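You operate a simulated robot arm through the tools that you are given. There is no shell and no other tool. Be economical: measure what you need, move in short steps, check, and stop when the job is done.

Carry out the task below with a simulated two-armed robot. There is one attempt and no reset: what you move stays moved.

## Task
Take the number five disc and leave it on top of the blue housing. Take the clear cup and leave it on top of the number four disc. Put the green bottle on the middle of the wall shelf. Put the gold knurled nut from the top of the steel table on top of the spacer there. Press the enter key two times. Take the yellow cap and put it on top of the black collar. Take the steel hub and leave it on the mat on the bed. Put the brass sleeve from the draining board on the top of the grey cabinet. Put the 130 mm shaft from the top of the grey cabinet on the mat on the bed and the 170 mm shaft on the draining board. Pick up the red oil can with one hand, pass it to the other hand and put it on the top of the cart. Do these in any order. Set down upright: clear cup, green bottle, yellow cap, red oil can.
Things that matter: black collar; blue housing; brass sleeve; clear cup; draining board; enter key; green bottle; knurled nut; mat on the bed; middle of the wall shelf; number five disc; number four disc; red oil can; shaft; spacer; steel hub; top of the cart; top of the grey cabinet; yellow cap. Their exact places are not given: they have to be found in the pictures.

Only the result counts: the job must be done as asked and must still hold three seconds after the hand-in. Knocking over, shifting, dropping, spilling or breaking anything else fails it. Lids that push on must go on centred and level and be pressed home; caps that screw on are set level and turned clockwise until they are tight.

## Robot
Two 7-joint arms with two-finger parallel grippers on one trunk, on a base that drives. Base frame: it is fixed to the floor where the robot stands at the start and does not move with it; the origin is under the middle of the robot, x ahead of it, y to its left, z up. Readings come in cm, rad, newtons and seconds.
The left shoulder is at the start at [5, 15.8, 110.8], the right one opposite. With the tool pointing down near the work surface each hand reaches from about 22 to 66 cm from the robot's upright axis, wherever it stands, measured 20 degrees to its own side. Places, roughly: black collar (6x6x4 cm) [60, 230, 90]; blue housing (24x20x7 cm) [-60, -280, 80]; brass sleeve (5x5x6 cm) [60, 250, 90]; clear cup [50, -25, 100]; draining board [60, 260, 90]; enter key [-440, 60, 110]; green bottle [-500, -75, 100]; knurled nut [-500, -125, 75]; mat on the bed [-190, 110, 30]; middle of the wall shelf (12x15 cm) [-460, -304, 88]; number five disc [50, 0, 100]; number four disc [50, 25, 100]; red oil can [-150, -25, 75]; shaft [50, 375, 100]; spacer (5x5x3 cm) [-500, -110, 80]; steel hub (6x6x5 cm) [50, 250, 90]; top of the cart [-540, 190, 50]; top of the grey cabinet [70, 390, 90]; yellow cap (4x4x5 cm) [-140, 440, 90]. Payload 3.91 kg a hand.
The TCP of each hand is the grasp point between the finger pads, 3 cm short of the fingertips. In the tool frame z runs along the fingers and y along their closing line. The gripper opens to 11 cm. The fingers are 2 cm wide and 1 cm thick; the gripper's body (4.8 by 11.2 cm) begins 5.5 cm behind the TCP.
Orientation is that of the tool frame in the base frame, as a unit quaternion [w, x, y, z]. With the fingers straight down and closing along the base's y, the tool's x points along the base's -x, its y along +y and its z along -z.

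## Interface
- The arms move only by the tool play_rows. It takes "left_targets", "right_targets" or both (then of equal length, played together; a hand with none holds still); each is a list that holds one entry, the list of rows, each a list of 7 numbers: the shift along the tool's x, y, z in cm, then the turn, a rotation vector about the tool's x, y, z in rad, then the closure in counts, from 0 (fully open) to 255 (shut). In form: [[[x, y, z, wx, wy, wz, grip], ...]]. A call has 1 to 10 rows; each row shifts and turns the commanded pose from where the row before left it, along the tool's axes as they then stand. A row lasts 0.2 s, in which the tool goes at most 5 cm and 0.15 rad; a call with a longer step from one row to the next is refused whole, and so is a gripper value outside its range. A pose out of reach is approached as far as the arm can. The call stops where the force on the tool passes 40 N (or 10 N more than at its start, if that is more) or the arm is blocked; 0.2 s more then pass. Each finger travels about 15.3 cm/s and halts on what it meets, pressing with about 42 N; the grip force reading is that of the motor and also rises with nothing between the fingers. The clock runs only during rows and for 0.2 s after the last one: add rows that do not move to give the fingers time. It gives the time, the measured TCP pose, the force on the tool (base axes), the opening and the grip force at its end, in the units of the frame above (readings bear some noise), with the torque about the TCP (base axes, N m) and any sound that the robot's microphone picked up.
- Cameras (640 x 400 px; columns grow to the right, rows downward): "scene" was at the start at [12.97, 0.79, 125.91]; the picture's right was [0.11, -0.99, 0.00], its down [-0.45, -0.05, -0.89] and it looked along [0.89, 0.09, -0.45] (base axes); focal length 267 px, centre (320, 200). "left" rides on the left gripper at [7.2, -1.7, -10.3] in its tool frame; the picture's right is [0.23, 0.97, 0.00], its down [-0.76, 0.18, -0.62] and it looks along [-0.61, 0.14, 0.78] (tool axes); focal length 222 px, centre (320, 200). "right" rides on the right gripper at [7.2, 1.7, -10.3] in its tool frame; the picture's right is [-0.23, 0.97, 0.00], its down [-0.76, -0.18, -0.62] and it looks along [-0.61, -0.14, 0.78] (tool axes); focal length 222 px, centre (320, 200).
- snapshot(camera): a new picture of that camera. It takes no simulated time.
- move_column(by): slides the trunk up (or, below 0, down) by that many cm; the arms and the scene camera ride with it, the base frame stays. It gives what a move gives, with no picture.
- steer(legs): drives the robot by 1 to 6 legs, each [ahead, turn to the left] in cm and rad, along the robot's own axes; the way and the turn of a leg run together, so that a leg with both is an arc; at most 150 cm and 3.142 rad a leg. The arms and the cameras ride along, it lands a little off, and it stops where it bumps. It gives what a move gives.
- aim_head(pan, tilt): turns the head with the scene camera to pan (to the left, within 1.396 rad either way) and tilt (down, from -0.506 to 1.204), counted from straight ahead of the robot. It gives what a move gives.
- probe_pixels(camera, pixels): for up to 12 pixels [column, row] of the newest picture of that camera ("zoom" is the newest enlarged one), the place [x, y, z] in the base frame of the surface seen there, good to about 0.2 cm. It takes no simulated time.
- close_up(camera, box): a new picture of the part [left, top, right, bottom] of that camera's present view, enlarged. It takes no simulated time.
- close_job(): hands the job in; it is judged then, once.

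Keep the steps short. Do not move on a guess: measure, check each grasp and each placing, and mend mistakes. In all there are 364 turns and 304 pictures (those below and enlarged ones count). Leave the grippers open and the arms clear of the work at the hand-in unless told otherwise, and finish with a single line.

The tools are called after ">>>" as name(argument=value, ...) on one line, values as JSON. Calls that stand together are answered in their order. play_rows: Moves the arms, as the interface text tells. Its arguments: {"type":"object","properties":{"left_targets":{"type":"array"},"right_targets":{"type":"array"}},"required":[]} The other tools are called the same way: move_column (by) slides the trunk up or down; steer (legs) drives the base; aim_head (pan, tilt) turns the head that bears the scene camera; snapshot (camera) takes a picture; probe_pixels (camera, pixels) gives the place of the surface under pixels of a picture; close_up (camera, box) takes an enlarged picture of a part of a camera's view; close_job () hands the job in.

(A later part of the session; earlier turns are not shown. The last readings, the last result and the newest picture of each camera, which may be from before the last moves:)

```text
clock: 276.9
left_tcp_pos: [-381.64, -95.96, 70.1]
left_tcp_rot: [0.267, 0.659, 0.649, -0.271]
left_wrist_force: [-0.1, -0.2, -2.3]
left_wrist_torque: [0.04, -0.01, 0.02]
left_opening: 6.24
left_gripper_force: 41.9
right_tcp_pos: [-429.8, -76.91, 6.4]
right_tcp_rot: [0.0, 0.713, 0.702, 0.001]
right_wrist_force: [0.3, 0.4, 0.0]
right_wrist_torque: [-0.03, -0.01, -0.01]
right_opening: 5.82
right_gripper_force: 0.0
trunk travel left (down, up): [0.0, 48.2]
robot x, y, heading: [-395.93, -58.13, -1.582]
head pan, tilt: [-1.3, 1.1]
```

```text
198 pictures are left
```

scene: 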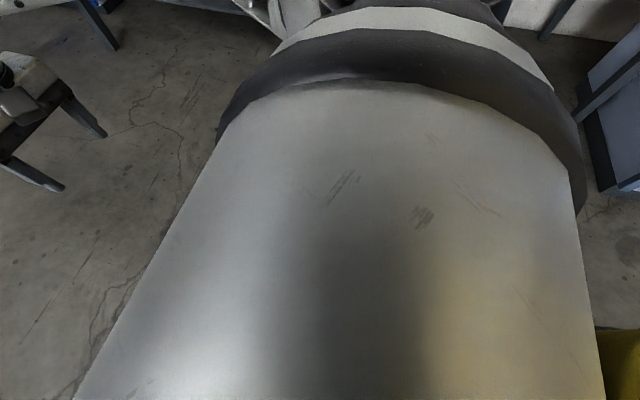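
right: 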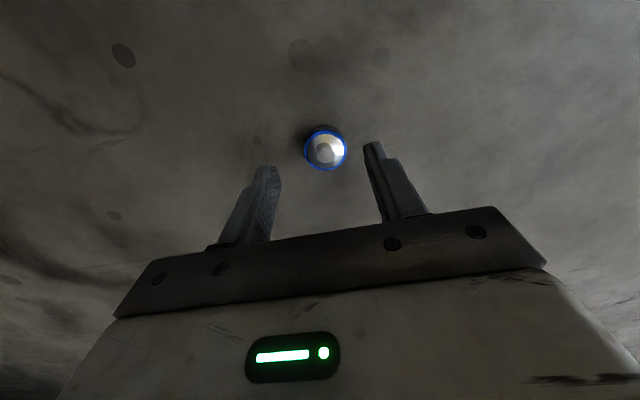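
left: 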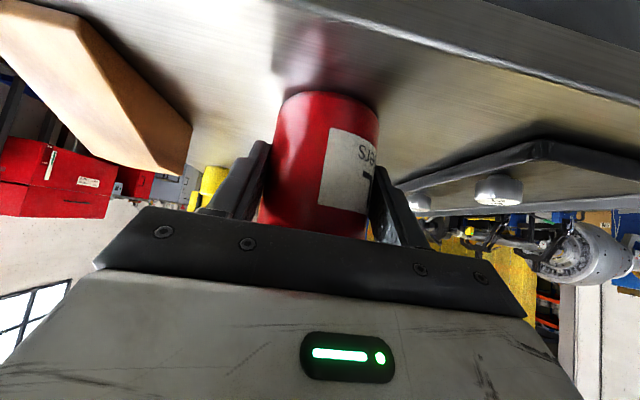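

Aligned. Final descent 2.6 and close.

>>> play_rows(right_targets=[[[0.1, 0.35, 1.7, 0, 0, 0, 120], [0, 0, 1.0, 0, 0, 0, 120], [0, 0, 0, 0, 0, 0, 180], [0, 0, 0, 0, 0, 0, 225], [0, 0, 0, 0, 0, 0, 235], [0, 0, 0, 0, 0, 0, 235]]])

```text
clock: 278.3
left_tcp_pos: [-381.86, -95.97, 70.09]
left_tcp_rot: [0.268, 0.658, 0.65, -0.271]
left_wrist_force: [-0.7, 0.4, -1.6]
left_wrist_torque: [0.05, -0.01, 0.02]
left_opening: 6.24
left_gripper_force: 42.5
right_tcp_pos: [-429.52, -76.97, 3.67]
right_tcp_rot: [0.0, 0.712, 0.702, 0.0]
right_wrist_force: [0.0, -0.3, -0.4]
right_wrist_torque: [0.0, 0.01, 0.0]
right_opening: 2.8
right_gripper_force: 42.0
trunk travel left (down, up): [0.0, 48.2]
robot x, y, heading: [-396.21, -58.31, -1.583]
head pan, tilt: [-1.3, 1.1]
```

Got it (2.8 cm). Lift.

>>> play_rows(right_targets=[[[0, 0, -4, 0, 0, 0, 235], [0, 0, -4.8, 0, 0, 0, 235], [0, 0, -4.8, 0, 0, 0, 235], [0, 0, -4.8, 0, 0, 0, 235], [0, 0, -4.8, 0, 0, 0, 235], [0, 0, -4.8, 0, 0, 0, 235], [0, 0, -4.8, 0, 0, 0, 235], [0, 0, -4.8, 0, 0, 0, 235], [0, 0, -4.8, 0, 0, 0, 235], [0, 0, -4.8, 0, 0, 0, 235]]])

>>> close_up(camera="right", box=[240, 100, 400, 220])

```text
clock: 280.5
left_tcp_pos: [-381.81, -95.98, 70.12]
left_tcp_rot: [0.268, 0.658, 0.649, -0.271]
left_wrist_force: [-0.2, -0.6, -3.0]
left_wrist_torque: [0.02, 0.02, -0.04]
left_opening: 6.27
left_gripper_force: 41.8
right_tcp_pos: [-431.18, -79.23, 49.68]
right_tcp_rot: [0.0, 0.712, 0.702, 0.002]
right_wrist_force: [0.0, 0.2, -0.9]
right_wrist_torque: [0.0, 0.0, 0.0]
right_opening: 2.79
right_gripper_force: 41.5
right hand out of reach, approached as far as the arm can: row 9, 10
trunk travel left (down, up): [0.0, 48.2]
robot x, y, heading: [-396.26, -57.94, -1.588]
head pan, tilt: [-1.3, 1.1]
```

```text
3.33 times, centred on (320, 160) of right
```

zoom: 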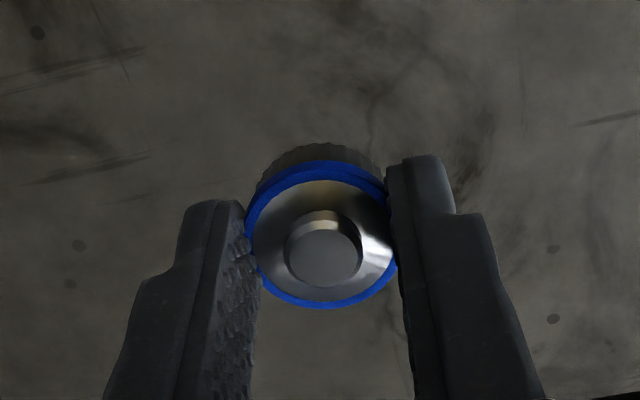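

Held. Raise the trunk and bring the hand to the front.

>>> move_column(by=35)

>>> play_rows(right_targets=[[[0, 0, -4, 0, 0, 0, 235], [0, 0, -4, 0, 0, 0, 235], [-3, 3, 0, 0, 0, 0, 235], [-3, 3, 0, 0, 0, 0, 235], [-3, 3, 0, 0, 0, 0, 235], [-3, 3, 0, 0, 0, 0, 235], [-2, 3, 0, 0, 0, 0, 235]]])

```text
clock: 283.9
left_tcp_pos: [-381.86, -96.01, 105.24]
left_tcp_rot: [0.268, 0.658, 0.649, -0.271]
left_wrist_force: [0.2, -0.5, -2.8]
left_wrist_torque: [0.04, -0.01, 0.01]
left_opening: 6.22
left_gripper_force: 41.9
right_tcp_pos: [-431.18, -79.17, 84.74]
right_tcp_rot: [-0.001, 0.712, 0.702, 0.002]
right_wrist_force: [0.6, -0.6, -1.1]
right_wrist_torque: [-0.01, 0.01, 0.0]
right_opening: 2.79
right_gripper_force: 42.2
trunk travel left (down, up): [-35.0, 13.2]
robot x, y, heading: [-396.34, -58.19, -1.585]
head pan, tilt: [-1.3, 1.1]
```

```text
clock: 285.6
left_tcp_pos: [-381.71, -96.04, 105.18]
left_tcp_rot: [0.268, 0.659, 0.649, -0.271]
left_wrist_force: [-0.6, 0.3, -2.6]
left_wrist_torque: [0.06, -0.01, 0.04]
left_opening: 6.24
left_gripper_force: 42.3
right_tcp_pos: [-416.9, -94.08, 92.62]
right_tcp_rot: [-0.001, 0.713, 0.701, 0.001]
right_wrist_force: [-0.6, 0.0, 0.3]
right_wrist_torque: [0.03, 0.01, 0.0]
right_opening: 2.79
right_gripper_force: 41.7
right hand out of reach, approached as far as the arm can: row 1
trunk travel left (down, up): [-35.0, 13.2]
robot x, y, heading: [-396.15, -58.2, -1.591]
head pan, tilt: [-1.3, 1.1]
```

>>> play_rows(right_targets=[[[0, 0, -4, 0, 0, 0, 235], [0, 0, -4, 0, 0, 0, 235], [0, 0, -4, 0, 0, 0, 235]]])

>>> steer(legs=[[0, -0.88], [62, 0], [0, -0.67]])

>>> aim_head(pan=-0.2, tilt=0.65)

>>> snapshot(camera="scene")

```text
clock: 286.4
left_tcp_pos: [-381.77, -96.01, 105.19]
left_tcp_rot: [0.268, 0.659, 0.649, -0.27]
left_wrist_force: [-0.3, -0.8, -2.0]
left_wrist_torque: [0.02, -0.01, 0.01]
left_opening: 6.23
left_gripper_force: 42.3
right_tcp_pos: [-417.0, -94.27, 104.5]
right_tcp_rot: [-0.001, 0.712, 0.702, 0.002]
right_wrist_force: [-0.3, 0.4, -0.1]
right_wrist_torque: [0.0, 0.0, -0.01]
right_opening: 2.78
right_gripper_force: 41.9
trunk travel left (down, up): [-35.0, 13.2]
robot x, y, heading: [-396.21, -58.09, -1.583]
head pan, tilt: [-1.3, 1.1]
```

```text
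clock: 293.9
left_tcp_pos: [-481.62, -112.62, 105.14]
left_tcp_rot: [0.004, 0.924, 0.008, -0.381]
left_wrist_force: [-0.1, 0.1, -2.0]
left_wrist_torque: [-0.01, -0.02, 0.01]
left_opening: 6.23
left_gripper_force: 41.8
right_tcp_pos: [-480.91, -77.33, 104.51]
right_tcp_rot: [0.002, 1.0, 0.009, 0.0]
right_wrist_force: [-0.5, 0.4, 0.2]
right_wrist_torque: [0.01, -0.04, 0.01]
right_opening: 2.8
right_gripper_force: 42.3
trunk travel left (down, up): [-35.0, 13.2]
robot x, y, heading: [-443.99, -97.1, -3.128]
head pan, tilt: [-1.3, 1.1]
```

```text
clock: 295.2
left_tcp_pos: [-481.52, -112.6, 105.16]
left_tcp_rot: [0.005, 0.925, 0.008, -0.381]
left_wrist_force: [0.2, -0.2, -2.0]
left_wrist_torque: [0.02, -0.03, -0.01]
left_opening: 6.24
left_gripper_force: 41.9
right_tcp_pos: [-480.92, -77.31, 104.48]
right_tcp_rot: [0.001, 1.0, 0.009, 0.001]
right_wrist_force: [0.3, 0.8, -0.9]
right_wrist_torque: [0.0, 0.02, -0.02]
right_opening: 2.8
right_gripper_force: 42.2
trunk travel left (down, up): [-35.0, 13.2]
robot x, y, heading: [-444.21, -96.91, -3.124]
head pan, tilt: [-0.201, 0.649]
```

```text
196 pictures are left
```

scene: 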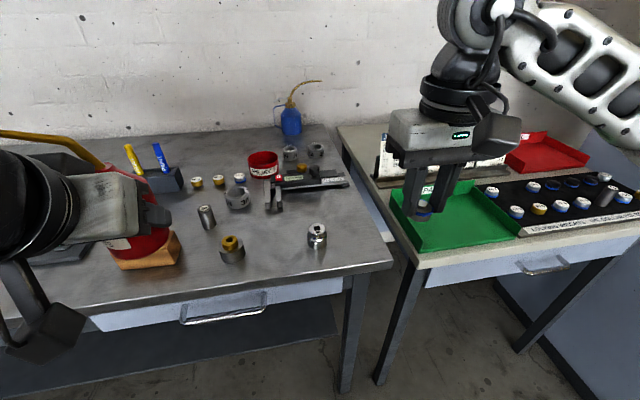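

Carry it above its old spot (-496.3,-81.5) and lower; probe the socket too.

>>> probe_pixels(camera="scene", pixels=[[316, 230], [316, 246], [309, 238], [325, 238], [345, 240]])

>>> play_rows(right_targets=[[[-3.87, 1, 0, 0, 0, 0, 235], [-3.87, 1, 0, 0, 0, 0, 235], [-3.87, 1, 0, 0, 0, 0, 235], [-3.87, 1, 0, 0, 0, 0, 235], [0, 0, 4, 0, 0, 0, 235], [0, 0, 4, 0, 0, 0, 235], [0, 0, 4, 0, 0, 0, 235], [0, 0, 4, 0, 0, 0, 235], [0, 0, 1.5, 0, 0, 0, 235]]])

>>> close_up(camera="scene", box=[280, 180, 400, 270])

```text
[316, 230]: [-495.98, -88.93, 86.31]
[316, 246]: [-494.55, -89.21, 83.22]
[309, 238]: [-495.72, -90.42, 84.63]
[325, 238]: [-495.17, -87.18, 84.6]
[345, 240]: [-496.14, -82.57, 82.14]
```

```text
clock: 297.2
left_tcp_pos: [-481.54, -112.52, 105.26]
left_tcp_rot: [0.004, 0.925, 0.008, -0.381]
left_wrist_force: [-0.6, 1.1, -2.3]
left_wrist_torque: [0.0, -0.05, 0.02]
left_opening: 6.22
left_gripper_force: 41.9
right_tcp_pos: [-496.36, -81.54, 86.89]
right_tcp_rot: [0.001, 1.0, 0.009, 0.001]
right_wrist_force: [-0.3, -0.6, 0.3]
right_wrist_torque: [0.0, -0.03, 0.04]
right_opening: 2.78
right_gripper_force: 41.8
trunk travel left (down, up): [-35.0, 13.2]
robot x, y, heading: [-444.41, -97.51, -3.124]
head pan, tilt: [-0.201, 0.649]
```

```text
4.44 times, centred on (340, 225) of scene
```

zoom: 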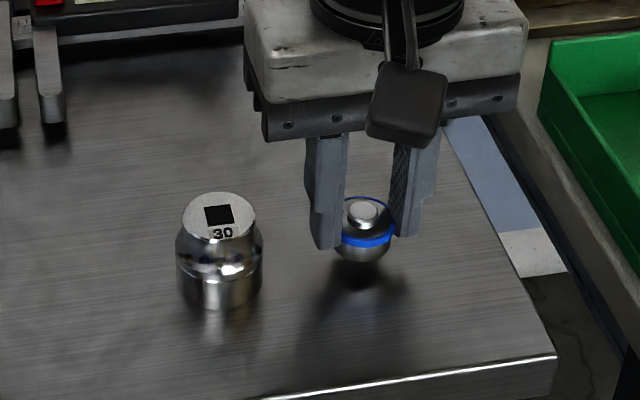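

>>> play_rows(right_targets=[[[0, 0.45, 0.6, 0, 0, 0, 235], [0, 0, 0.3, 0, 0, 0, 235], [0, 0, 0.15, 0, 0, 0, 235], [0, 0, 0, 0, 0, 0, 235]]])

```text
clock: 298.2
left_tcp_pos: [-481.54, -112.57, 105.18]
left_tcp_rot: [0.004, 0.924, 0.008, -0.381]
left_wrist_force: [0.2, -0.1, -2.8]
left_wrist_torque: [0.01, -0.06, 0.0]
left_opening: 6.25
left_gripper_force: 41.9
right_tcp_pos: [-496.29, -82.05, 85.96]
right_tcp_rot: [0.001, 1.0, 0.008, 0.002]
right_wrist_force: [-0.1, 0.4, -0.7]
right_wrist_torque: [0.01, 0.02, -0.03]
right_opening: 2.78
right_gripper_force: 42.0
trunk travel left (down, up): [-35.0, 13.2]
robot x, y, heading: [-444.29, -96.81, -3.125]
head pan, tilt: [-0.201, 0.649]
```

>>> play_rows(right_targets=[[[0, 0, 0.12, 0, 0, 0, 235], [0, 0, 0.1, 0, 0, 0, 235], [0, 0, 0, 0, 0, 0, 235]]])

```text
clock: 299.0
left_tcp_pos: [-481.54, -112.59, 105.13]
left_tcp_rot: [0.004, 0.924, 0.009, -0.383]
left_wrist_force: [0.0, 0.8, -2.8]
left_wrist_torque: [-0.02, -0.04, 0.05]
left_opening: 6.25
left_gripper_force: 42.3
right_tcp_pos: [-496.37, -82.05, 85.73]
right_tcp_rot: [0.001, 1.0, 0.009, -0.001]
right_wrist_force: [-0.6, -0.3, 2.8]
right_wrist_torque: [0.01, 0.05, 0.02]
right_opening: 2.78
right_gripper_force: 41.4
trunk travel left (down, up): [-35.0, 13.2]
robot x, y, heading: [-444.24, -97.4, -3.126]
head pan, tilt: [-0.201, 0.649]
```

Contact. Release and rise, back off.

>>> play_rows(right_targets=[[[0, 0, 0, 0, 0, 0, 200], [0, 0, 0, 0, 0, 0, 160], [0, 0, 0, 0, 0, 0, 150], [0, 0, -3, 0, 0, 0, 150], [0, 0, -4, 0, 0, 0, 150], [0, 0, -4, 0, 0, 0, 150], [0, 0, -4, 0, 0, 0, 150], [4.5, 0, 0, 0, 0, 0, 150], [4.5, 0, 0, 0, 0, 0, 150]]])

>>> close_up(camera="scene", box=[280, 180, 400, 270])

>>> probe_pixels(camera="zoom", pixels=[[366, 210], [366, 225], [366, 262], [340, 240], [390, 240], [366, 245]])

```text
clock: 301.0
left_tcp_pos: [-481.53, -112.56, 105.07]
left_tcp_rot: [0.005, 0.924, 0.008, -0.382]
left_wrist_force: [-0.2, 0.1, -1.5]
left_wrist_torque: [-0.01, -0.03, 0.01]
left_opening: 6.23
left_gripper_force: 42.3
right_tcp_pos: [-487.22, -81.88, 100.84]
right_tcp_rot: [0.0, 1.0, 0.009, 0.001]
right_wrist_force: [0.9, 0.0, -0.4]
right_wrist_torque: [-0.02, 0.04, 0.0]
right_opening: 4.55
right_gripper_force: 0.0
trunk travel left (down, up): [-35.0, 13.2]
robot x, y, heading: [-444.43, -96.5, -3.129]
head pan, tilt: [-0.201, 0.649]
```

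```text
4.44 times, centred on (340, 225) of scene
```

zoom: 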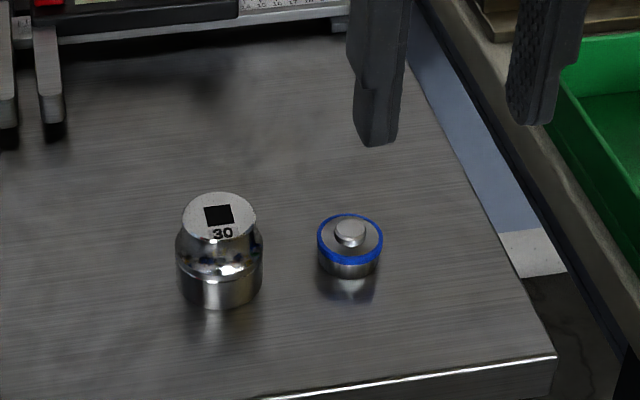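

```text
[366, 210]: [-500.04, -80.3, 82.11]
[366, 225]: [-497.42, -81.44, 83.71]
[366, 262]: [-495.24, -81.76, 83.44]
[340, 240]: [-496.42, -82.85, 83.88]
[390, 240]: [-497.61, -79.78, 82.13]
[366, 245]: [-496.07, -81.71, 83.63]
```

Body 82.1–83.7 with a small stub on top. To grip it horizontally I need more distance: back off 18 cm, then pitch the hand to horizontal.

>>> steer(legs=[[-18, 0]])

>>> play_rows(right_targets=[[[0, 0, 0, 0, -0.15, 0, 150], [0, 0, 0, 0, -0.15, 0, 150], [0, 0, 0, 0, -0.15, 0, 150], [0, 0, 0, 0, -0.15, 0, 150], [0, 0, 0, 0, -0.15, 0, 150], [0, 0, 0, 0, -0.15, 0, 150], [0, 0, 0, 0, -0.15, 0, 150], [0, 0, 0, 0, -0.15, 0, 150], [0, 0, 0, 0, -0.15, 0, 150], [0, 0, 0, 0, -0.15, 0, 150]]])

>>> snapshot(camera="scene")

```text
clock: 302.5
left_tcp_pos: [-463.75, -112.32, 105.16]
left_tcp_rot: [0.004, 0.924, 0.008, -0.381]
left_wrist_force: [-0.2, -0.7, -2.2]
left_wrist_torque: [-0.02, -0.03, -0.02]
left_opening: 6.24
left_gripper_force: 42.5
right_tcp_pos: [-469.53, -81.69, 100.81]
right_tcp_rot: [0.001, 1.0, 0.01, 0.0]
right_wrist_force: [-0.1, 0.7, -0.2]
right_wrist_torque: [0.04, 0.02, -0.01]
right_opening: 4.53
right_gripper_force: 0.1
trunk travel left (down, up): [-35.0, 13.2]
robot x, y, heading: [-426.73, -96.54, -3.121]
head pan, tilt: [-0.201, 0.649]
```

```text
clock: 304.7
left_tcp_pos: [-463.75, -112.34, 105.16]
left_tcp_rot: [0.004, 0.925, 0.008, -0.381]
left_wrist_force: [-0.3, -0.1, -2.6]
left_wrist_torque: [-0.03, -0.02, 0.03]
left_opening: 6.24
left_gripper_force: 42.5
right_tcp_pos: [-469.74, -83.39, 100.71]
right_tcp_rot: [0.021, 0.825, 0.017, -0.564]
right_wrist_force: [0.0, -1.0, 0.5]
right_wrist_torque: [-0.01, 0.0, 0.01]
right_opening: 4.52
right_gripper_force: 0.2
right hand out of reach, approached as far as the arm can: row 8, 9, 10
trunk travel left (down, up): [-35.0, 13.2]
robot x, y, heading: [-426.07, -96.95, -3.124]
head pan, tilt: [-0.201, 0.649]
```

```text
193 pictures are left
```

scene: 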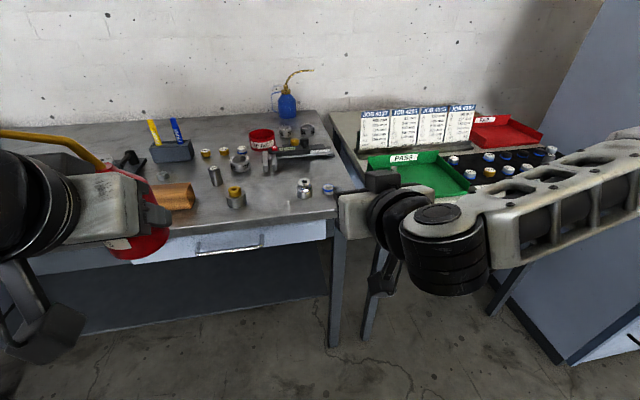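

Pitch limited by distance; extend forward 10 cm and finish pitching.

>>> play_rows(right_targets=[[[0, 0, 3, 0, 0, 0, 150], [0, 0, 3, 0, 0, 0, 150], [0, 0, 3, 0, 0, 0, 150], [0, 0, 2, 0, -0.07, 0, 150], [0, 0, 0, 0, 0, 0, 150]]])

```text
clock: 305.9
left_tcp_pos: [-463.84, -112.32, 105.17]
left_tcp_rot: [0.004, 0.924, 0.008, -0.381]
left_wrist_force: [0.6, 0.7, -2.0]
left_wrist_torque: [-0.03, -0.04, 0.01]
left_opening: 6.2
left_gripper_force: 42.1
right_tcp_pos: [-478.15, -83.83, 97.47]
right_tcp_rot: [0.02, 0.825, 0.018, -0.564]
right_wrist_force: [0.1, 0.4, -0.2]
right_wrist_torque: [-0.02, 0.0, 0.01]
right_opening: 4.54
right_gripper_force: 0.1
right hand out of reach, approached as far as the arm can: row 4
trunk travel left (down, up): [-35.0, 13.2]
robot x, y, heading: [-426.55, -96.93, -3.123]
head pan, tilt: [-0.201, 0.649]
```

>>> play_rows(right_targets=[[[0, 0, 0, 0, -0.1, 0, 150], [0, 0, 0, 0, -0.1, 0, 150], [0, 0, 0, 0, -0.1, 0, 150], [0, 0, 0, 0, 0, 0, 150]]])

>>> snapshot(camera="scene")

```text
clock: 306.9
left_tcp_pos: [-463.88, -112.31, 105.15]
left_tcp_rot: [0.004, 0.924, 0.008, -0.381]
left_wrist_force: [0.0, -0.2, -2.9]
left_wrist_torque: [-0.02, -0.07, -0.03]
left_opening: 6.22
left_gripper_force: 41.8
right_tcp_pos: [-477.25, -89.35, 100.98]
right_tcp_rot: [0.021, 0.733, 0.013, -0.68]
right_wrist_force: [0.6, -0.5, 0.3]
right_wrist_torque: [0.02, -0.01, -0.01]
right_opening: 4.53
right_gripper_force: 0.1
right hand out of reach, approached as far as the arm can: row 1, 2, 3
trunk travel left (down, up): [-35.0, 13.2]
robot x, y, heading: [-426.56, -96.39, -3.125]
head pan, tilt: [-0.201, 0.649]
```

```text
192 pictures are left
```

scene: 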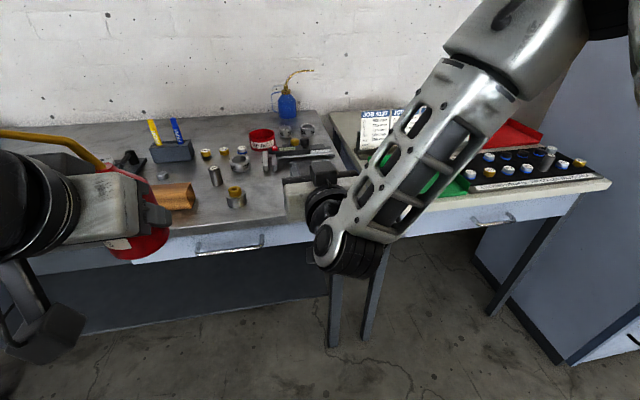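

Hand is near horizontal now. Extend forward and right at this height.

>>> play_rows(right_targets=[[[0, -1.8, 3, 0, 0, 0, 150], [0, -1.8, 3, 0, 0, 0, 150], [0, -1.8, 3, 0, 0, 0, 150], [0, -1.8, 3, 0, 0, 0, 150], [0, 0, 0, 0, 0, 0, 150]]])

```text
clock: 308.1
left_tcp_pos: [-463.84, -112.35, 105.14]
left_tcp_rot: [0.004, 0.924, 0.008, -0.381]
left_wrist_force: [-1.3, 0.2, -2.7]
left_wrist_torque: [0.01, -0.04, 0.02]
left_opening: 6.24
left_gripper_force: 42.0
right_tcp_pos: [-488.28, -89.75, 104.22]
right_tcp_rot: [0.019, 0.734, 0.011, -0.678]
right_wrist_force: [-0.1, -0.3, 0.6]
right_wrist_torque: [0.0, -0.01, 0.01]
right_opening: 4.54
right_gripper_force: 0.0
right hand out of reach, approached as far as the arm can: row 1, 2, 3, 4
trunk travel left (down, up): [-35.0, 13.2]
robot x, y, heading: [-426.18, -96.63, -3.128]
head pan, tilt: [-0.201, 0.649]
```

Lateral room is limited; before aligning, test whether the wrist can roll 180° in this pose.

>>> play_rows(right_targets=[[[0, 0, 0, 0, 0, 0.15, 150], [0, 0, 0, 0, 0, 0.15, 150], [0, 0, 0, 0, 0, 0.15, 150], [0, 0, 0, 0, 0, 0.15, 150], [0, 0, 0, 0, 0, 0.15, 150], [0, 0, 0, 0, 0, 0.15, 150], [0, 0, 0, 0, 0, 0.15, 150], [0, 0, 0, 0, 0, 0.15, 150], [0, 0, 0, 0, 0, 0.15, 150], [0, 0, 0, 0, 0, 0.15, 150]]])

```text
clock: 310.3
left_tcp_pos: [-463.71, -112.31, 105.25]
left_tcp_rot: [0.005, 0.924, 0.009, -0.382]
left_wrist_force: [-0.1, 0.2, -2.6]
left_wrist_torque: [0.02, -0.03, 0.01]
left_opening: 6.24
left_gripper_force: 42.3
right_tcp_pos: [-488.14, -89.82, 104.29]
right_tcp_rot: [0.478, 0.544, -0.492, -0.483]
right_wrist_force: [0.1, 0.1, -0.2]
right_wrist_torque: [0.0, 0.01, -0.01]
right_opening: 4.52
right_gripper_force: 0.0
trunk travel left (down, up): [-35.0, 13.2]
robot x, y, heading: [-426.12, -96.67, -3.122]
head pan, tilt: [-0.201, 0.649]
```

>>> play_rows(right_targets=[[[0, 0, 0, 0, 0, 0.15, 150], [0, 0, 0, 0, 0, 0.15, 150], [0, 0, 0, 0, 0, 0.15, 150], [0, 0, 0, 0, 0, 0.15, 150], [0, 0, 0, 0, 0, 0.15, 150], [0, 0, 0, 0, 0, 0.15, 150], [0, 0, 0, 0, 0, 0.15, 150], [0, 0, 0, 0, 0, 0.15, 150], [0, 0, 0, 0, 0, 0.15, 150], [0, 0, 0, 0, 0, 0.14, 150]]])

```text
clock: 312.5
left_tcp_pos: [-463.71, -112.31, 105.13]
left_tcp_rot: [0.005, 0.924, 0.009, -0.381]
left_wrist_force: [-0.3, 0.4, -1.9]
left_wrist_torque: [-0.01, -0.08, -0.01]
left_opening: 6.28
left_gripper_force: 42.0
right_tcp_pos: [-488.21, -89.75, 104.28]
right_tcp_rot: [-0.679, -0.068, 0.731, 0.031]
right_wrist_force: [0.7, -0.8, -0.1]
right_wrist_torque: [0.03, -0.03, -0.01]
right_opening: 4.52
right_gripper_force: 0.1
trunk travel left (down, up): [-35.0, 13.2]
robot x, y, heading: [-426.56, -96.44, -3.125]
head pan, tilt: [-0.201, 0.649]
```

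The roll works. Complete the roll and level the pitch.

>>> play_rows(right_targets=[[[0, 0, 0, 0, 0, 0.15, 165], [0, 0, 0, 0, 0.078, 0, 165], [0, 0, 0, 0, 0, 0, 165]]])

>>> steer(legs=[[-9, 0], [0, -0.12]])

>>> snapshot(camera="right")

```text
clock: 313.3
left_tcp_pos: [-463.8, -112.29, 105.1]
left_tcp_rot: [0.003, 0.925, 0.008, -0.38]
left_wrist_force: [1.0, 0.1, -2.4]
left_wrist_torque: [0.0, -0.02, -0.01]
left_opening: 6.24
left_gripper_force: 41.5
right_tcp_pos: [-487.85, -91.5, 105.49]
right_tcp_rot: [-0.707, -0.011, 0.707, -0.018]
right_wrist_force: [-0.2, -0.5, 0.3]
right_wrist_torque: [0.02, -0.01, -0.01]
right_opening: 3.86
right_gripper_force: 0.1
right hand out of reach, approached as far as the arm can: row 2
trunk travel left (down, up): [-35.0, 13.2]
robot x, y, heading: [-426.39, -96.36, -3.129]
head pan, tilt: [-0.201, 0.649]
```

```text
clock: 315.0
left_tcp_pos: [-456.35, -107.44, 105.16]
left_tcp_rot: [-0.019, 0.923, -0.047, -0.381]
left_wrist_force: [0.2, 0.0, -2.5]
left_wrist_torque: [0.01, -0.01, 0.02]
left_opening: 6.25
left_gripper_force: 42.2
right_tcp_pos: [-477.66, -84.13, 105.3]
right_tcp_rot: [-0.706, 0.031, 0.707, 0.024]
right_wrist_force: [-0.2, 0.3, 0.1]
right_wrist_torque: [-0.03, 0.0, -0.03]
right_opening: 3.87
right_gripper_force: 0.0
trunk travel left (down, up): [-35.0, 13.2]
robot x, y, heading: [-417.27, -96.79, 3.034]
head pan, tilt: [-0.201, 0.649]
```

```text
191 pictures are left
```

right: 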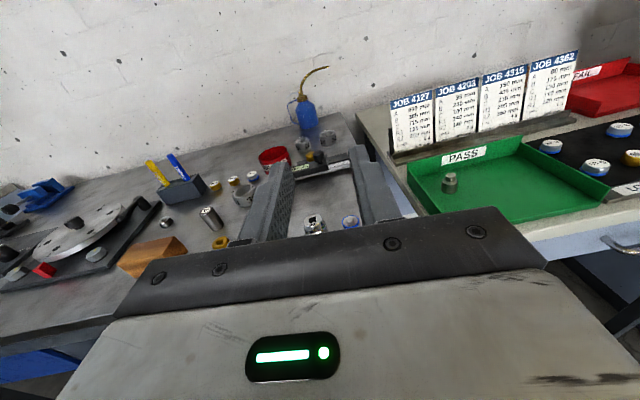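

Now horizontal, camera up. Measure the weight in this view, then lower the trunk.

>>> close_up(camera="right", box=[290, 195, 390, 240])

>>> probe_pixels(camera="right", pixels=[[351, 222], [344, 223], [358, 221], [351, 227], [315, 224]])

>>> move_column(by=-20)

>>> snapshot(camera="scene")

```text
6.40 times, centred on (340, 218) of right
```

zoom: 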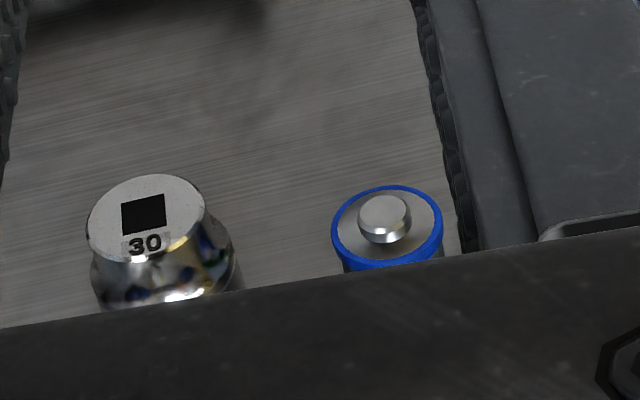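

```text
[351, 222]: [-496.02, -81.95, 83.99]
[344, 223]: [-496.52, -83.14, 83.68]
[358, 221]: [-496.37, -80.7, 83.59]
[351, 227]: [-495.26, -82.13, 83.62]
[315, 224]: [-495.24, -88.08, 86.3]
```

```text
clock: 317.1
left_tcp_pos: [-456.25, -107.52, 85.22]
left_tcp_rot: [-0.018, 0.923, -0.047, -0.382]
left_wrist_force: [-0.9, -0.4, -2.0]
left_wrist_torque: [-0.01, -0.01, 0.04]
left_opening: 6.23
left_gripper_force: 42.2
right_tcp_pos: [-477.77, -84.1, 85.37]
right_tcp_rot: [-0.706, 0.032, 0.707, 0.024]
right_wrist_force: [-0.4, 0.5, 1.1]
right_wrist_torque: [-0.02, -0.01, 0.01]
right_opening: 3.88
right_gripper_force: 0.0
trunk travel left (down, up): [-15.0, 33.2]
robot x, y, heading: [-416.87, -96.27, 3.04]
head pan, tilt: [-0.201, 0.649]
```

```text
189 pictures are left
```

scene: 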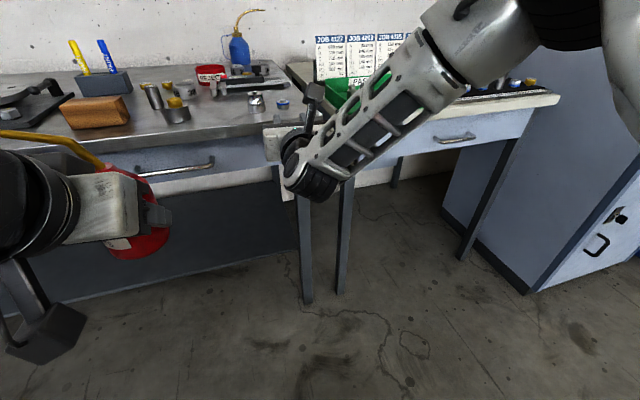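

Lower 2.1 more and shift 0.7 right.

>>> move_column(by=-2.1)

>>> play_rows(right_targets=[[[0, 0.7, 2, 0, 0, 0, 165], [0, 0, 2, 0, 0, 0, 165], [0, 0, 0, 0, 0, 0, 165]]])

>>> snapshot(camera="right")

```text
clock: 317.8
left_tcp_pos: [-456.35, -107.59, 83.0]
left_tcp_rot: [-0.018, 0.923, -0.047, -0.382]
left_wrist_force: [-0.4, -0.8, -2.5]
left_wrist_torque: [-0.02, -0.01, 0.0]
left_opening: 6.25
left_gripper_force: 42.2
right_tcp_pos: [-477.71, -84.06, 83.21]
right_tcp_rot: [-0.706, 0.031, 0.707, 0.024]
right_wrist_force: [-0.5, 1.5, 0.5]
right_wrist_torque: [0.01, 0.01, 0.0]
right_opening: 3.85
right_gripper_force: 0.0
trunk travel left (down, up): [-12.9, 35.3]
robot x, y, heading: [-416.92, -96.39, 3.04]
head pan, tilt: [-0.201, 0.649]
```

```text
clock: 318.6
left_tcp_pos: [-456.22, -107.56, 83.07]
left_tcp_rot: [-0.019, 0.923, -0.047, -0.381]
left_wrist_force: [0.7, -0.1, -1.9]
left_wrist_torque: [0.0, -0.05, -0.01]
left_opening: 6.24
left_gripper_force: 42.0
right_tcp_pos: [-481.65, -83.55, 83.62]
right_tcp_rot: [-0.705, 0.033, 0.708, 0.026]
right_wrist_force: [-0.4, -0.5, -0.1]
right_wrist_torque: [-0.02, -0.02, 0.0]
right_opening: 3.88
right_gripper_force: 0.0
right hand out of reach, approached as far as the arm can: row 1
trunk travel left (down, up): [-12.9, 35.3]
robot x, y, heading: [-417.2, -96.56, 3.04]
head pan, tilt: [-0.201, 0.649]
```

```text
188 pictures are left
```

right: 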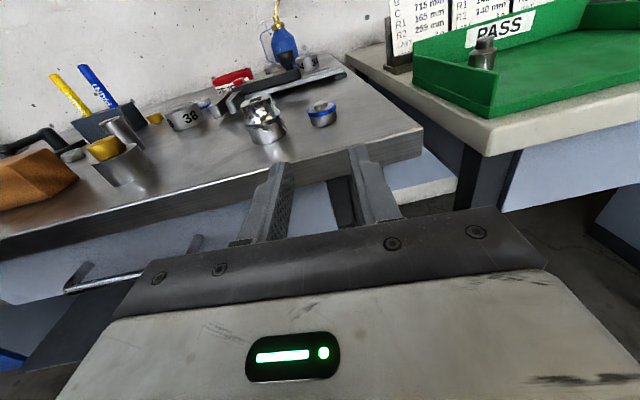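

>>> move_column(by=-0.3)

>>> play_rows(right_targets=[[[0, 0.15, 3, 0, 0, 0, 165], [0, 0.15, 3, 0, 0, 0, 165], [0, 0, 2, 0, 0, 0, 165], [0, 0, 0, 0, 0, 0, 165]]])

>>> snapshot(camera="right")

```text
clock: 319.1
left_tcp_pos: [-456.37, -107.51, 82.71]
left_tcp_rot: [-0.018, 0.923, -0.047, -0.38]
left_wrist_force: [0.1, -0.6, -3.0]
left_wrist_torque: [-0.01, -0.04, 0.03]
left_opening: 6.22
left_gripper_force: 41.9
right_tcp_pos: [-481.49, -83.64, 83.12]
right_tcp_rot: [-0.704, 0.034, 0.708, 0.027]
right_wrist_force: [1.0, -0.3, -0.7]
right_wrist_torque: [-0.08, 0.01, 0.02]
right_opening: 3.88
right_gripper_force: 0.0
trunk travel left (down, up): [-12.6, 35.6]
robot x, y, heading: [-417.39, -96.43, 3.041]
head pan, tilt: [-0.201, 0.649]
```

```text
clock: 320.1
left_tcp_pos: [-456.25, -107.56, 82.76]
left_tcp_rot: [-0.019, 0.923, -0.047, -0.38]
left_wrist_force: [0.1, 0.2, -2.8]
left_wrist_torque: [0.0, 0.01, -0.01]
left_opening: 6.24
left_gripper_force: 42.4
right_tcp_pos: [-489.6, -82.55, 83.18]
right_tcp_rot: [-0.704, 0.033, 0.709, 0.026]
right_wrist_force: [1.0, 0.2, -0.4]
right_wrist_torque: [-0.01, -0.04, 0.03]
right_opening: 3.89
right_gripper_force: 0.1
trunk travel left (down, up): [-12.6, 35.6]
robot x, y, heading: [-417.13, -96.57, 3.037]
head pan, tilt: [-0.201, 0.649]
```

```text
187 pictures are left
```

right: 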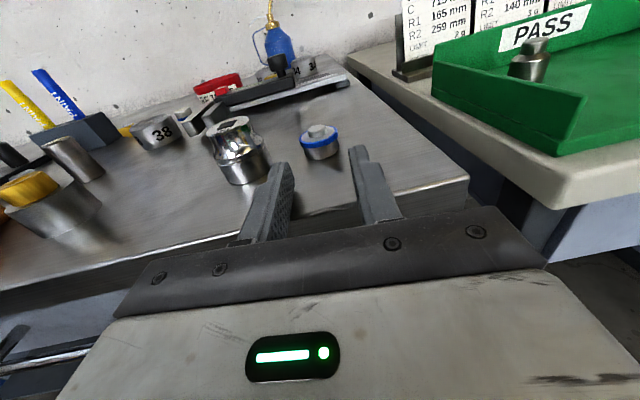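

Aligned. Insert 4.9 cm and close.

>>> play_rows(right_targets=[[[0, 0.05, 2.5, 0, 0, 0, 165], [0, 0, 2.4, 0, 0, 0, 165], [0, 0, 0, 0, 0, 0, 165], [0, 0, 0, 0, 0, 0, 200], [0, 0, 0, 0, 0, 0, 225], [0, 0, 0, 0, 0, 0, 225]]])

>>> close_up(camera="right", box=[200, 100, 440, 250])

```text
clock: 321.1
left_tcp_pos: [-455.93, -107.41, 82.87]
left_tcp_rot: [-0.018, 0.923, -0.049, -0.381]
left_wrist_force: [0.1, 0.6, -1.8]
left_wrist_torque: [0.08, -0.05, 0.01]
left_opening: 6.24
left_gripper_force: 41.9
right_tcp_pos: [-494.13, -82.2, 83.16]
right_tcp_rot: [-0.704, 0.032, 0.709, 0.026]
right_wrist_force: [22.0, 4.5, 5.3]
right_wrist_torque: [-0.29, -0.56, 1.53]
right_opening: 2.73
right_gripper_force: 42.3
trunk travel left (down, up): [-12.6, 35.6]
robot x, y, heading: [-417.2, -96.71, 3.036]
head pan, tilt: [-0.201, 0.649]
stopped in row 4 (right hand): the force on the tool passed its limit at 41 N (the readings are from after the stop); the commanded pose is now the measured one
```

```text
2.67 times, centred on (320, 175) of right
```

zoom: 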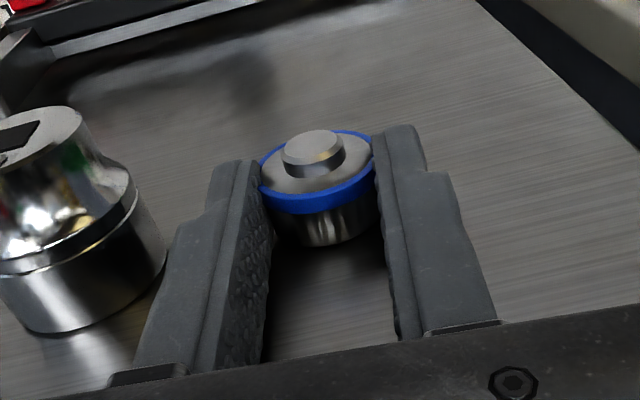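

The gripper body just touched the bench edge, but the weight is gripped (2.73). Raise by the trunk.

>>> move_column(by=8)

>>> close_up(camera="right", box=[200, 100, 440, 250])

```text
clock: 322.2
left_tcp_pos: [-456.35, -107.54, 90.74]
left_tcp_rot: [-0.019, 0.923, -0.048, -0.381]
left_wrist_force: [0.3, 0.1, -1.9]
left_wrist_torque: [0.03, -0.04, 0.02]
left_opening: 6.23
left_gripper_force: 41.7
right_tcp_pos: [-494.44, -82.25, 90.99]
right_tcp_rot: [-0.703, 0.032, 0.71, 0.027]
right_wrist_force: [-0.6, -0.7, -0.8]
right_wrist_torque: [0.02, 0.01, 0.02]
right_opening: 2.79
right_gripper_force: 41.7
trunk travel left (down, up): [-20.6, 27.6]
robot x, y, heading: [-417.39, -96.31, 3.035]
head pan, tilt: [-0.201, 0.649]
```

```text
2.67 times, centred on (320, 175) of right
```

zoom: 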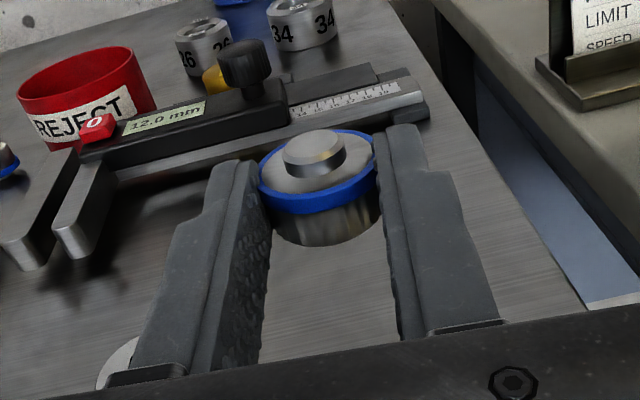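

Held. Roll back by π.

>>> play_rows(right_targets=[[[0, 0, 0, 0, 0, -0.15, 225], [0, 0, 0, 0, 0, -0.15, 225], [0, 0, 0, 0, 0, -0.15, 225], [0, 0, 0, 0, 0, -0.15, 225], [0, 0, 0, 0, 0, -0.15, 225], [0, 0, 0, 0, 0, -0.15, 225], [0, 0, 0, 0, 0, -0.15, 225], [0, 0, 0, 0, 0, -0.15, 225], [0, 0, 0, 0, 0, -0.15, 225], [0, 0, 0, 0, 0, -0.15, 225]]])

>>> play_rows(right_targets=[[[0, 0, 0, 0, 0, -0.15, 225], [0, 0, 0, 0, 0, -0.15, 225], [0, 0, 0, 0, 0, -0.15, 225], [0, 0, 0, 0, 0, -0.15, 225], [0, 0, 0, 0, 0, -0.15, 225], [0, 0, 0, 0, 0, -0.15, 225], [0, 0, 0, 0, 0, -0.15, 225], [0, 0, 0, 0, 0, -0.15, 225], [0, 0, 0, 0, 0, -0.15, 225], [0, 0, 0, 0, 0, -0.14, 225]]])

```text
clock: 324.4
left_tcp_pos: [-456.3, -107.47, 90.76]
left_tcp_rot: [-0.019, 0.923, -0.047, -0.381]
left_wrist_force: [0.0, 1.1, -3.6]
left_wrist_torque: [0.01, -0.05, 0.01]
left_opening: 6.24
left_gripper_force: 41.6
right_tcp_pos: [-494.36, -82.2, 90.97]
right_tcp_rot: [-0.496, -0.461, 0.541, 0.499]
right_wrist_force: [0.4, 0.2, 0.2]
right_wrist_torque: [0.01, 0.0, -0.03]
right_opening: 2.79
right_gripper_force: 41.5
trunk travel left (down, up): [-20.6, 27.6]
robot x, y, heading: [-417.45, -96.25, 3.041]
head pan, tilt: [-0.201, 0.649]
```

```text
clock: 326.6
left_tcp_pos: [-456.28, -107.53, 90.83]
left_tcp_rot: [-0.018, 0.924, -0.047, -0.38]
left_wrist_force: [0.0, 0.3, -2.6]
left_wrist_torque: [-0.01, -0.07, -0.05]
left_opening: 6.26
left_gripper_force: 41.4
right_tcp_pos: [-494.23, -82.15, 90.99]
right_tcp_rot: [0.027, 0.706, -0.085, -0.702]
right_wrist_force: [-0.1, -0.3, 0.6]
right_wrist_torque: [0.03, 0.03, 0.0]
right_opening: 2.79
right_gripper_force: 41.8
trunk travel left (down, up): [-20.6, 27.6]
robot x, y, heading: [-417.46, -96.12, 3.041]
head pan, tilt: [-0.201, 0.649]
```

>>> play_rows(right_targets=[[[0, 0, 0, 0, 0, -0.15, 225], [0, 0, 0, 0, 0, -0.008, 225]]])

>>> aim_head(pan=-0.1, tilt=0.55)

>>> close_up(camera="scene", box=[200, 40, 400, 180])

```text
clock: 327.2
left_tcp_pos: [-456.2, -107.48, 90.81]
left_tcp_rot: [-0.019, 0.923, -0.048, -0.381]
left_wrist_force: [0.5, -0.3, -2.7]
left_wrist_torque: [0.0, -0.03, 0.01]
left_opening: 6.24
left_gripper_force: 42.4
right_tcp_pos: [-494.22, -82.14, 91.04]
right_tcp_rot: [-0.028, 0.711, -0.03, -0.702]
right_wrist_force: [-0.6, 0.0, 0.6]
right_wrist_torque: [0.0, -0.01, 0.0]
right_opening: 2.79
right_gripper_force: 41.6
trunk travel left (down, up): [-20.6, 27.6]
robot x, y, heading: [-417.45, -96.58, 3.038]
head pan, tilt: [-0.201, 0.649]
```

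```text
clock: 327.9
left_tcp_pos: [-456.29, -107.39, 90.67]
left_tcp_rot: [-0.019, 0.923, -0.048, -0.381]
left_wrist_force: [0.7, 0.9, -2.1]
left_wrist_torque: [-0.01, -0.06, -0.02]
left_opening: 6.23
left_gripper_force: 42.3
right_tcp_pos: [-494.24, -82.16, 90.88]
right_tcp_rot: [-0.027, 0.711, -0.03, -0.702]
right_wrist_force: [-0.5, -0.3, -0.8]
right_wrist_torque: [0.02, -0.01, 0.01]
right_opening: 2.77
right_gripper_force: 42.2
trunk travel left (down, up): [-20.6, 27.6]
robot x, y, heading: [-417.06, -96.59, 3.034]
head pan, tilt: [-0.099, 0.55]
```

```text
2.86 times, centred on (300, 110) of scene
```

zoom: 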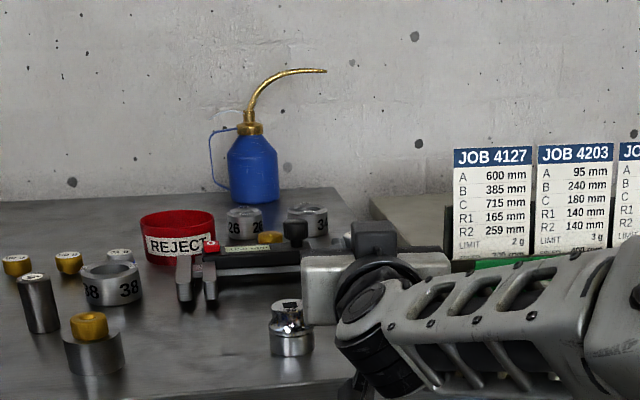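

Rolled and level. Back 0.9 cm to clear the edge, then lower by the trunk.

>>> play_rows(right_targets=[[[0, 0, -0.9, 0, 0, 0, 225], [0, 0, 0, 0, 0, 0, 225]]])

>>> move_column(by=-7)

>>> snapshot(camera="right")

```text
clock: 328.5
left_tcp_pos: [-456.18, -107.45, 90.68]
left_tcp_rot: [-0.018, 0.923, -0.046, -0.381]
left_wrist_force: [0.2, -0.4, -2.8]
left_wrist_torque: [-0.03, -0.03, -0.02]
left_opening: 6.23
left_gripper_force: 41.8
right_tcp_pos: [-493.26, -82.23, 91.01]
right_tcp_rot: [-0.026, 0.711, -0.029, -0.702]
right_wrist_force: [0.9, 0.1, -0.1]
right_wrist_torque: [0.0, -0.02, 0.01]
right_opening: 2.8
right_gripper_force: 42.1
trunk travel left (down, up): [-20.6, 27.6]
robot x, y, heading: [-417.44, -96.6, 3.032]
head pan, tilt: [-0.099, 0.55]
```

```text
clock: 329.6
left_tcp_pos: [-456.21, -107.53, 83.8]
left_tcp_rot: [-0.019, 0.923, -0.046, -0.382]
left_wrist_force: [0.2, 0.3, -2.4]
left_wrist_torque: [0.03, -0.01, -0.01]
left_opening: 6.22
left_gripper_force: 41.5
right_tcp_pos: [-493.4, -82.17, 84.03]
right_tcp_rot: [-0.028, 0.711, -0.031, -0.702]
right_wrist_force: [-0.2, 0.6, -0.1]
right_wrist_torque: [0.03, -0.01, 0.02]
right_opening: 2.78
right_gripper_force: 42.7
trunk travel left (down, up): [-13.6, 34.6]
robot x, y, heading: [-417.11, -96.54, 3.045]
head pan, tilt: [-0.099, 0.55]
```

```text
183 pictures are left
```

right: 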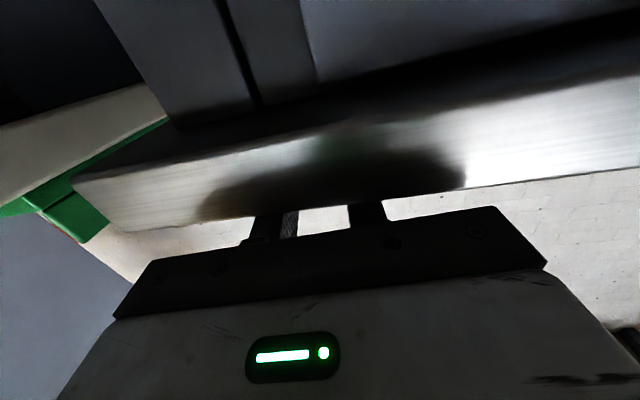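

>>> move_column(by=-0.7)

```text
clock: 330.1
left_tcp_pos: [-456.19, -107.48, 83.0]
left_tcp_rot: [-0.019, 0.923, -0.046, -0.381]
left_wrist_force: [-0.3, -0.3, -1.2]
left_wrist_torque: [0.02, -0.06, 0.01]
left_opening: 6.24
left_gripper_force: 41.7
right_tcp_pos: [-493.34, -82.29, 83.4]
right_tcp_rot: [-0.028, 0.711, -0.031, -0.702]
right_wrist_force: [0.5, 0.7, -1.3]
right_wrist_torque: [0.02, -0.01, 0.02]
right_opening: 2.78
right_gripper_force: 42.3
trunk travel left (down, up): [-12.9, 35.3]
robot x, y, heading: [-416.9, -96.68, 3.037]
head pan, tilt: [-0.099, 0.55]
```

>>> move_column(by=-0.3)

```text
clock: 330.6
left_tcp_pos: [-456.22, -107.73, 82.78]
left_tcp_rot: [-0.019, 0.923, -0.047, -0.382]
left_wrist_force: [0.5, -0.3, -3.2]
left_wrist_torque: [0.01, -0.06, -0.02]
left_opening: 6.23
left_gripper_force: 41.8
right_tcp_pos: [-493.37, -82.29, 83.07]
right_tcp_rot: [-0.027, 0.71, -0.03, -0.703]
right_wrist_force: [-1.1, -0.2, 0.9]
right_wrist_torque: [0.05, 0.02, 0.01]
right_opening: 2.8
right_gripper_force: 41.7
trunk travel left (down, up): [-12.6, 35.6]
robot x, y, heading: [-417.26, -96.24, 3.041]
head pan, tilt: [-0.099, 0.55]
```

Near contact. Open slightly and withdraw straight back.

>>> play_rows(right_targets=[[[0, 0, 0, 0, 0, 0, 205], [0, 0, 0, 0, 0, 0, 185], [0, 0, 0, 0, 0, 0, 165], [0, 0, 0, 0, 0, 0, 165], [0, 0, -2, 0, 0, 0, 165], [0, 0, -3, 0, 0, 0, 165], [0, 0, -4, 0, 0, 0, 165], [0, 0, -4, 0, 0, 0, 165]]])

>>> close_up(camera="scene", box=[200, 40, 400, 180])

```text
clock: 332.4
left_tcp_pos: [-456.26, -107.47, 82.73]
left_tcp_rot: [-0.019, 0.923, -0.047, -0.38]
left_wrist_force: [-0.2, -0.1, -3.0]
left_wrist_torque: [0.01, -0.02, -0.03]
left_opening: 6.25
left_gripper_force: 42.0
right_tcp_pos: [-480.4, -83.41, 83.22]
right_tcp_rot: [-0.028, 0.712, -0.031, -0.701]
right_wrist_force: [-0.4, -0.2, 0.1]
right_wrist_torque: [0.0, 0.04, 0.01]
right_opening: 3.88
right_gripper_force: 0.1
trunk travel left (down, up): [-12.6, 35.6]
robot x, y, heading: [-417.13, -96.35, 3.039]
head pan, tilt: [-0.099, 0.55]
```

```text
2.86 times, centred on (300, 110) of scene
```

zoom: 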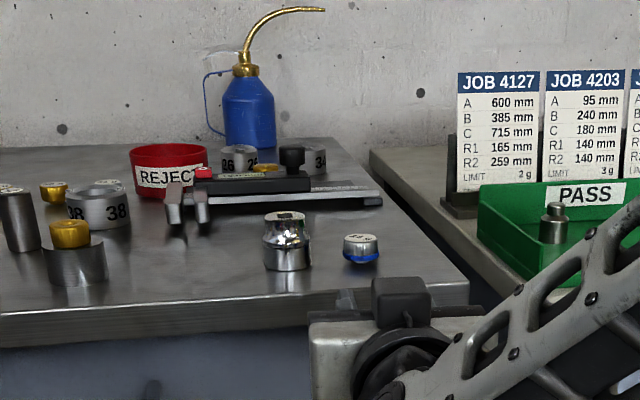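

The weight stands upright. Check its position.

>>> probe_pixels(camera="zoom", pixels=[[362, 240], [362, 256], [345, 250], [378, 250]])

```text
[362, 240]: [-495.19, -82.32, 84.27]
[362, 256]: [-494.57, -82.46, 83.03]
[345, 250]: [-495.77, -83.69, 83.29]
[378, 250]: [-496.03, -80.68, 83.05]
```

Position ≈(-495.9,-82.2): as before. Back off, raise the trunk, and return the right hand to vertical.

>>> steer(legs=[[-40, 0]])

>>> move_column(by=22.4)

>>> play_rows(right_targets=[[[0, 0, 0, 0, 0.15, 0, 0], [0, 0, 0, 0, 0.15, 0, 0], [0, 0, 0, 0, 0.15, 0, 0], [0, 0, 0, 0, 0.15, 0, 0], [0, 0, 0, 0, 0.15, 0, 0], [0, 0, 0, 0, 0.15, 0, 0], [0, 0, 0, 0, 0.15, 0, 0], [0, 0, 0, 0, 0.15, 0, 0], [0, 0, 0, 0, 0.15, 0, 0], [0, 0, 0, 0, 0.15, 0, 0]]])

```text
clock: 334.9
left_tcp_pos: [-416.59, -111.7, 82.75]
left_tcp_rot: [-0.02, 0.923, -0.049, -0.38]
left_wrist_force: [0.9, 0.8, -3.1]
left_wrist_torque: [-0.01, -0.1, 0.02]
left_opening: 6.24
left_gripper_force: 42.3
right_tcp_pos: [-440.66, -87.37, 83.19]
right_tcp_rot: [-0.028, 0.711, -0.031, -0.702]
right_wrist_force: [0.4, -0.7, -0.7]
right_wrist_torque: [-0.02, 0.01, 0.01]
right_opening: 3.87
right_gripper_force: 0.1
trunk travel left (down, up): [-12.6, 35.6]
robot x, y, heading: [-377.53, -100.63, 3.032]
head pan, tilt: [-0.099, 0.55]
```

```text
clock: 337.3
left_tcp_pos: [-416.4, -111.59, 105.16]
left_tcp_rot: [-0.019, 0.923, -0.049, -0.381]
left_wrist_force: [0.0, 0.0, -2.8]
left_wrist_torque: [0.03, -0.03, 0.0]
left_opening: 6.26
left_gripper_force: 42.3
right_tcp_pos: [-440.71, -87.5, 105.59]
right_tcp_rot: [-0.029, 0.711, -0.032, -0.701]
right_wrist_force: [0.0, 0.2, -0.6]
right_wrist_torque: [0.0, 0.0, 0.03]
right_opening: 3.88
right_gripper_force: 0.1
trunk travel left (down, up): [-35.0, 13.2]
robot x, y, heading: [-377.4, -100.66, 3.037]
head pan, tilt: [-0.099, 0.55]
```

```text
clock: 339.5
left_tcp_pos: [-416.52, -111.61, 105.04]
left_tcp_rot: [-0.02, 0.924, -0.049, -0.38]
left_wrist_force: [-0.7, -0.1, -3.2]
left_wrist_torque: [0.01, -0.04, -0.02]
left_opening: 6.25
left_gripper_force: 41.7
right_tcp_pos: [-437.27, -87.29, 105.16]
right_tcp_rot: [-0.001, 0.998, -0.041, -0.053]
right_wrist_force: [-0.8, -0.1, -0.1]
right_wrist_torque: [0.05, -0.04, -0.02]
right_opening: 11.03
right_gripper_force: 0.1
right hand out of reach, approached as far as the arm can: row 9, 10
trunk travel left (down, up): [-35.0, 13.2]
robot x, y, heading: [-377.37, -100.8, 3.037]
head pan, tilt: [-0.099, 0.55]
```

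>>> play_rows(right_targets=[[[4, -1.6, 0, 0, 0.05, 0, 0], [4, -1.7, 0, 0, 0.05, 0, 0], [4, -1.7, 0, 0, 0, 0, 0], [4, -1.7, 0, 0, 0, 0, 0], [4, -1.7, 0, 0, 0, 0, 0], [4, -1.7, 0, 0, 0, 0, 0], [4, -1.7, 0, 0, 0, 0, 0]]])

```text
clock: 341.1
left_tcp_pos: [-416.42, -111.66, 105.22]
left_tcp_rot: [-0.019, 0.923, -0.049, -0.38]
left_wrist_force: [0.1, -0.2, -1.8]
left_wrist_torque: [0.02, -0.04, 0.02]
left_opening: 6.2
left_gripper_force: 41.5
right_tcp_pos: [-408.54, -77.89, 105.8]
right_tcp_rot: [0.003, 0.999, -0.044, 0.019]
right_wrist_force: [-1.0, -0.3, -0.9]
right_wrist_torque: [0.03, 0.01, 0.0]
right_opening: 11.01
right_gripper_force: 0.0
trunk travel left (down, up): [-35.0, 13.2]
robot x, y, heading: [-377.17, -100.44, 3.037]
head pan, tilt: [-0.099, 0.55]
```

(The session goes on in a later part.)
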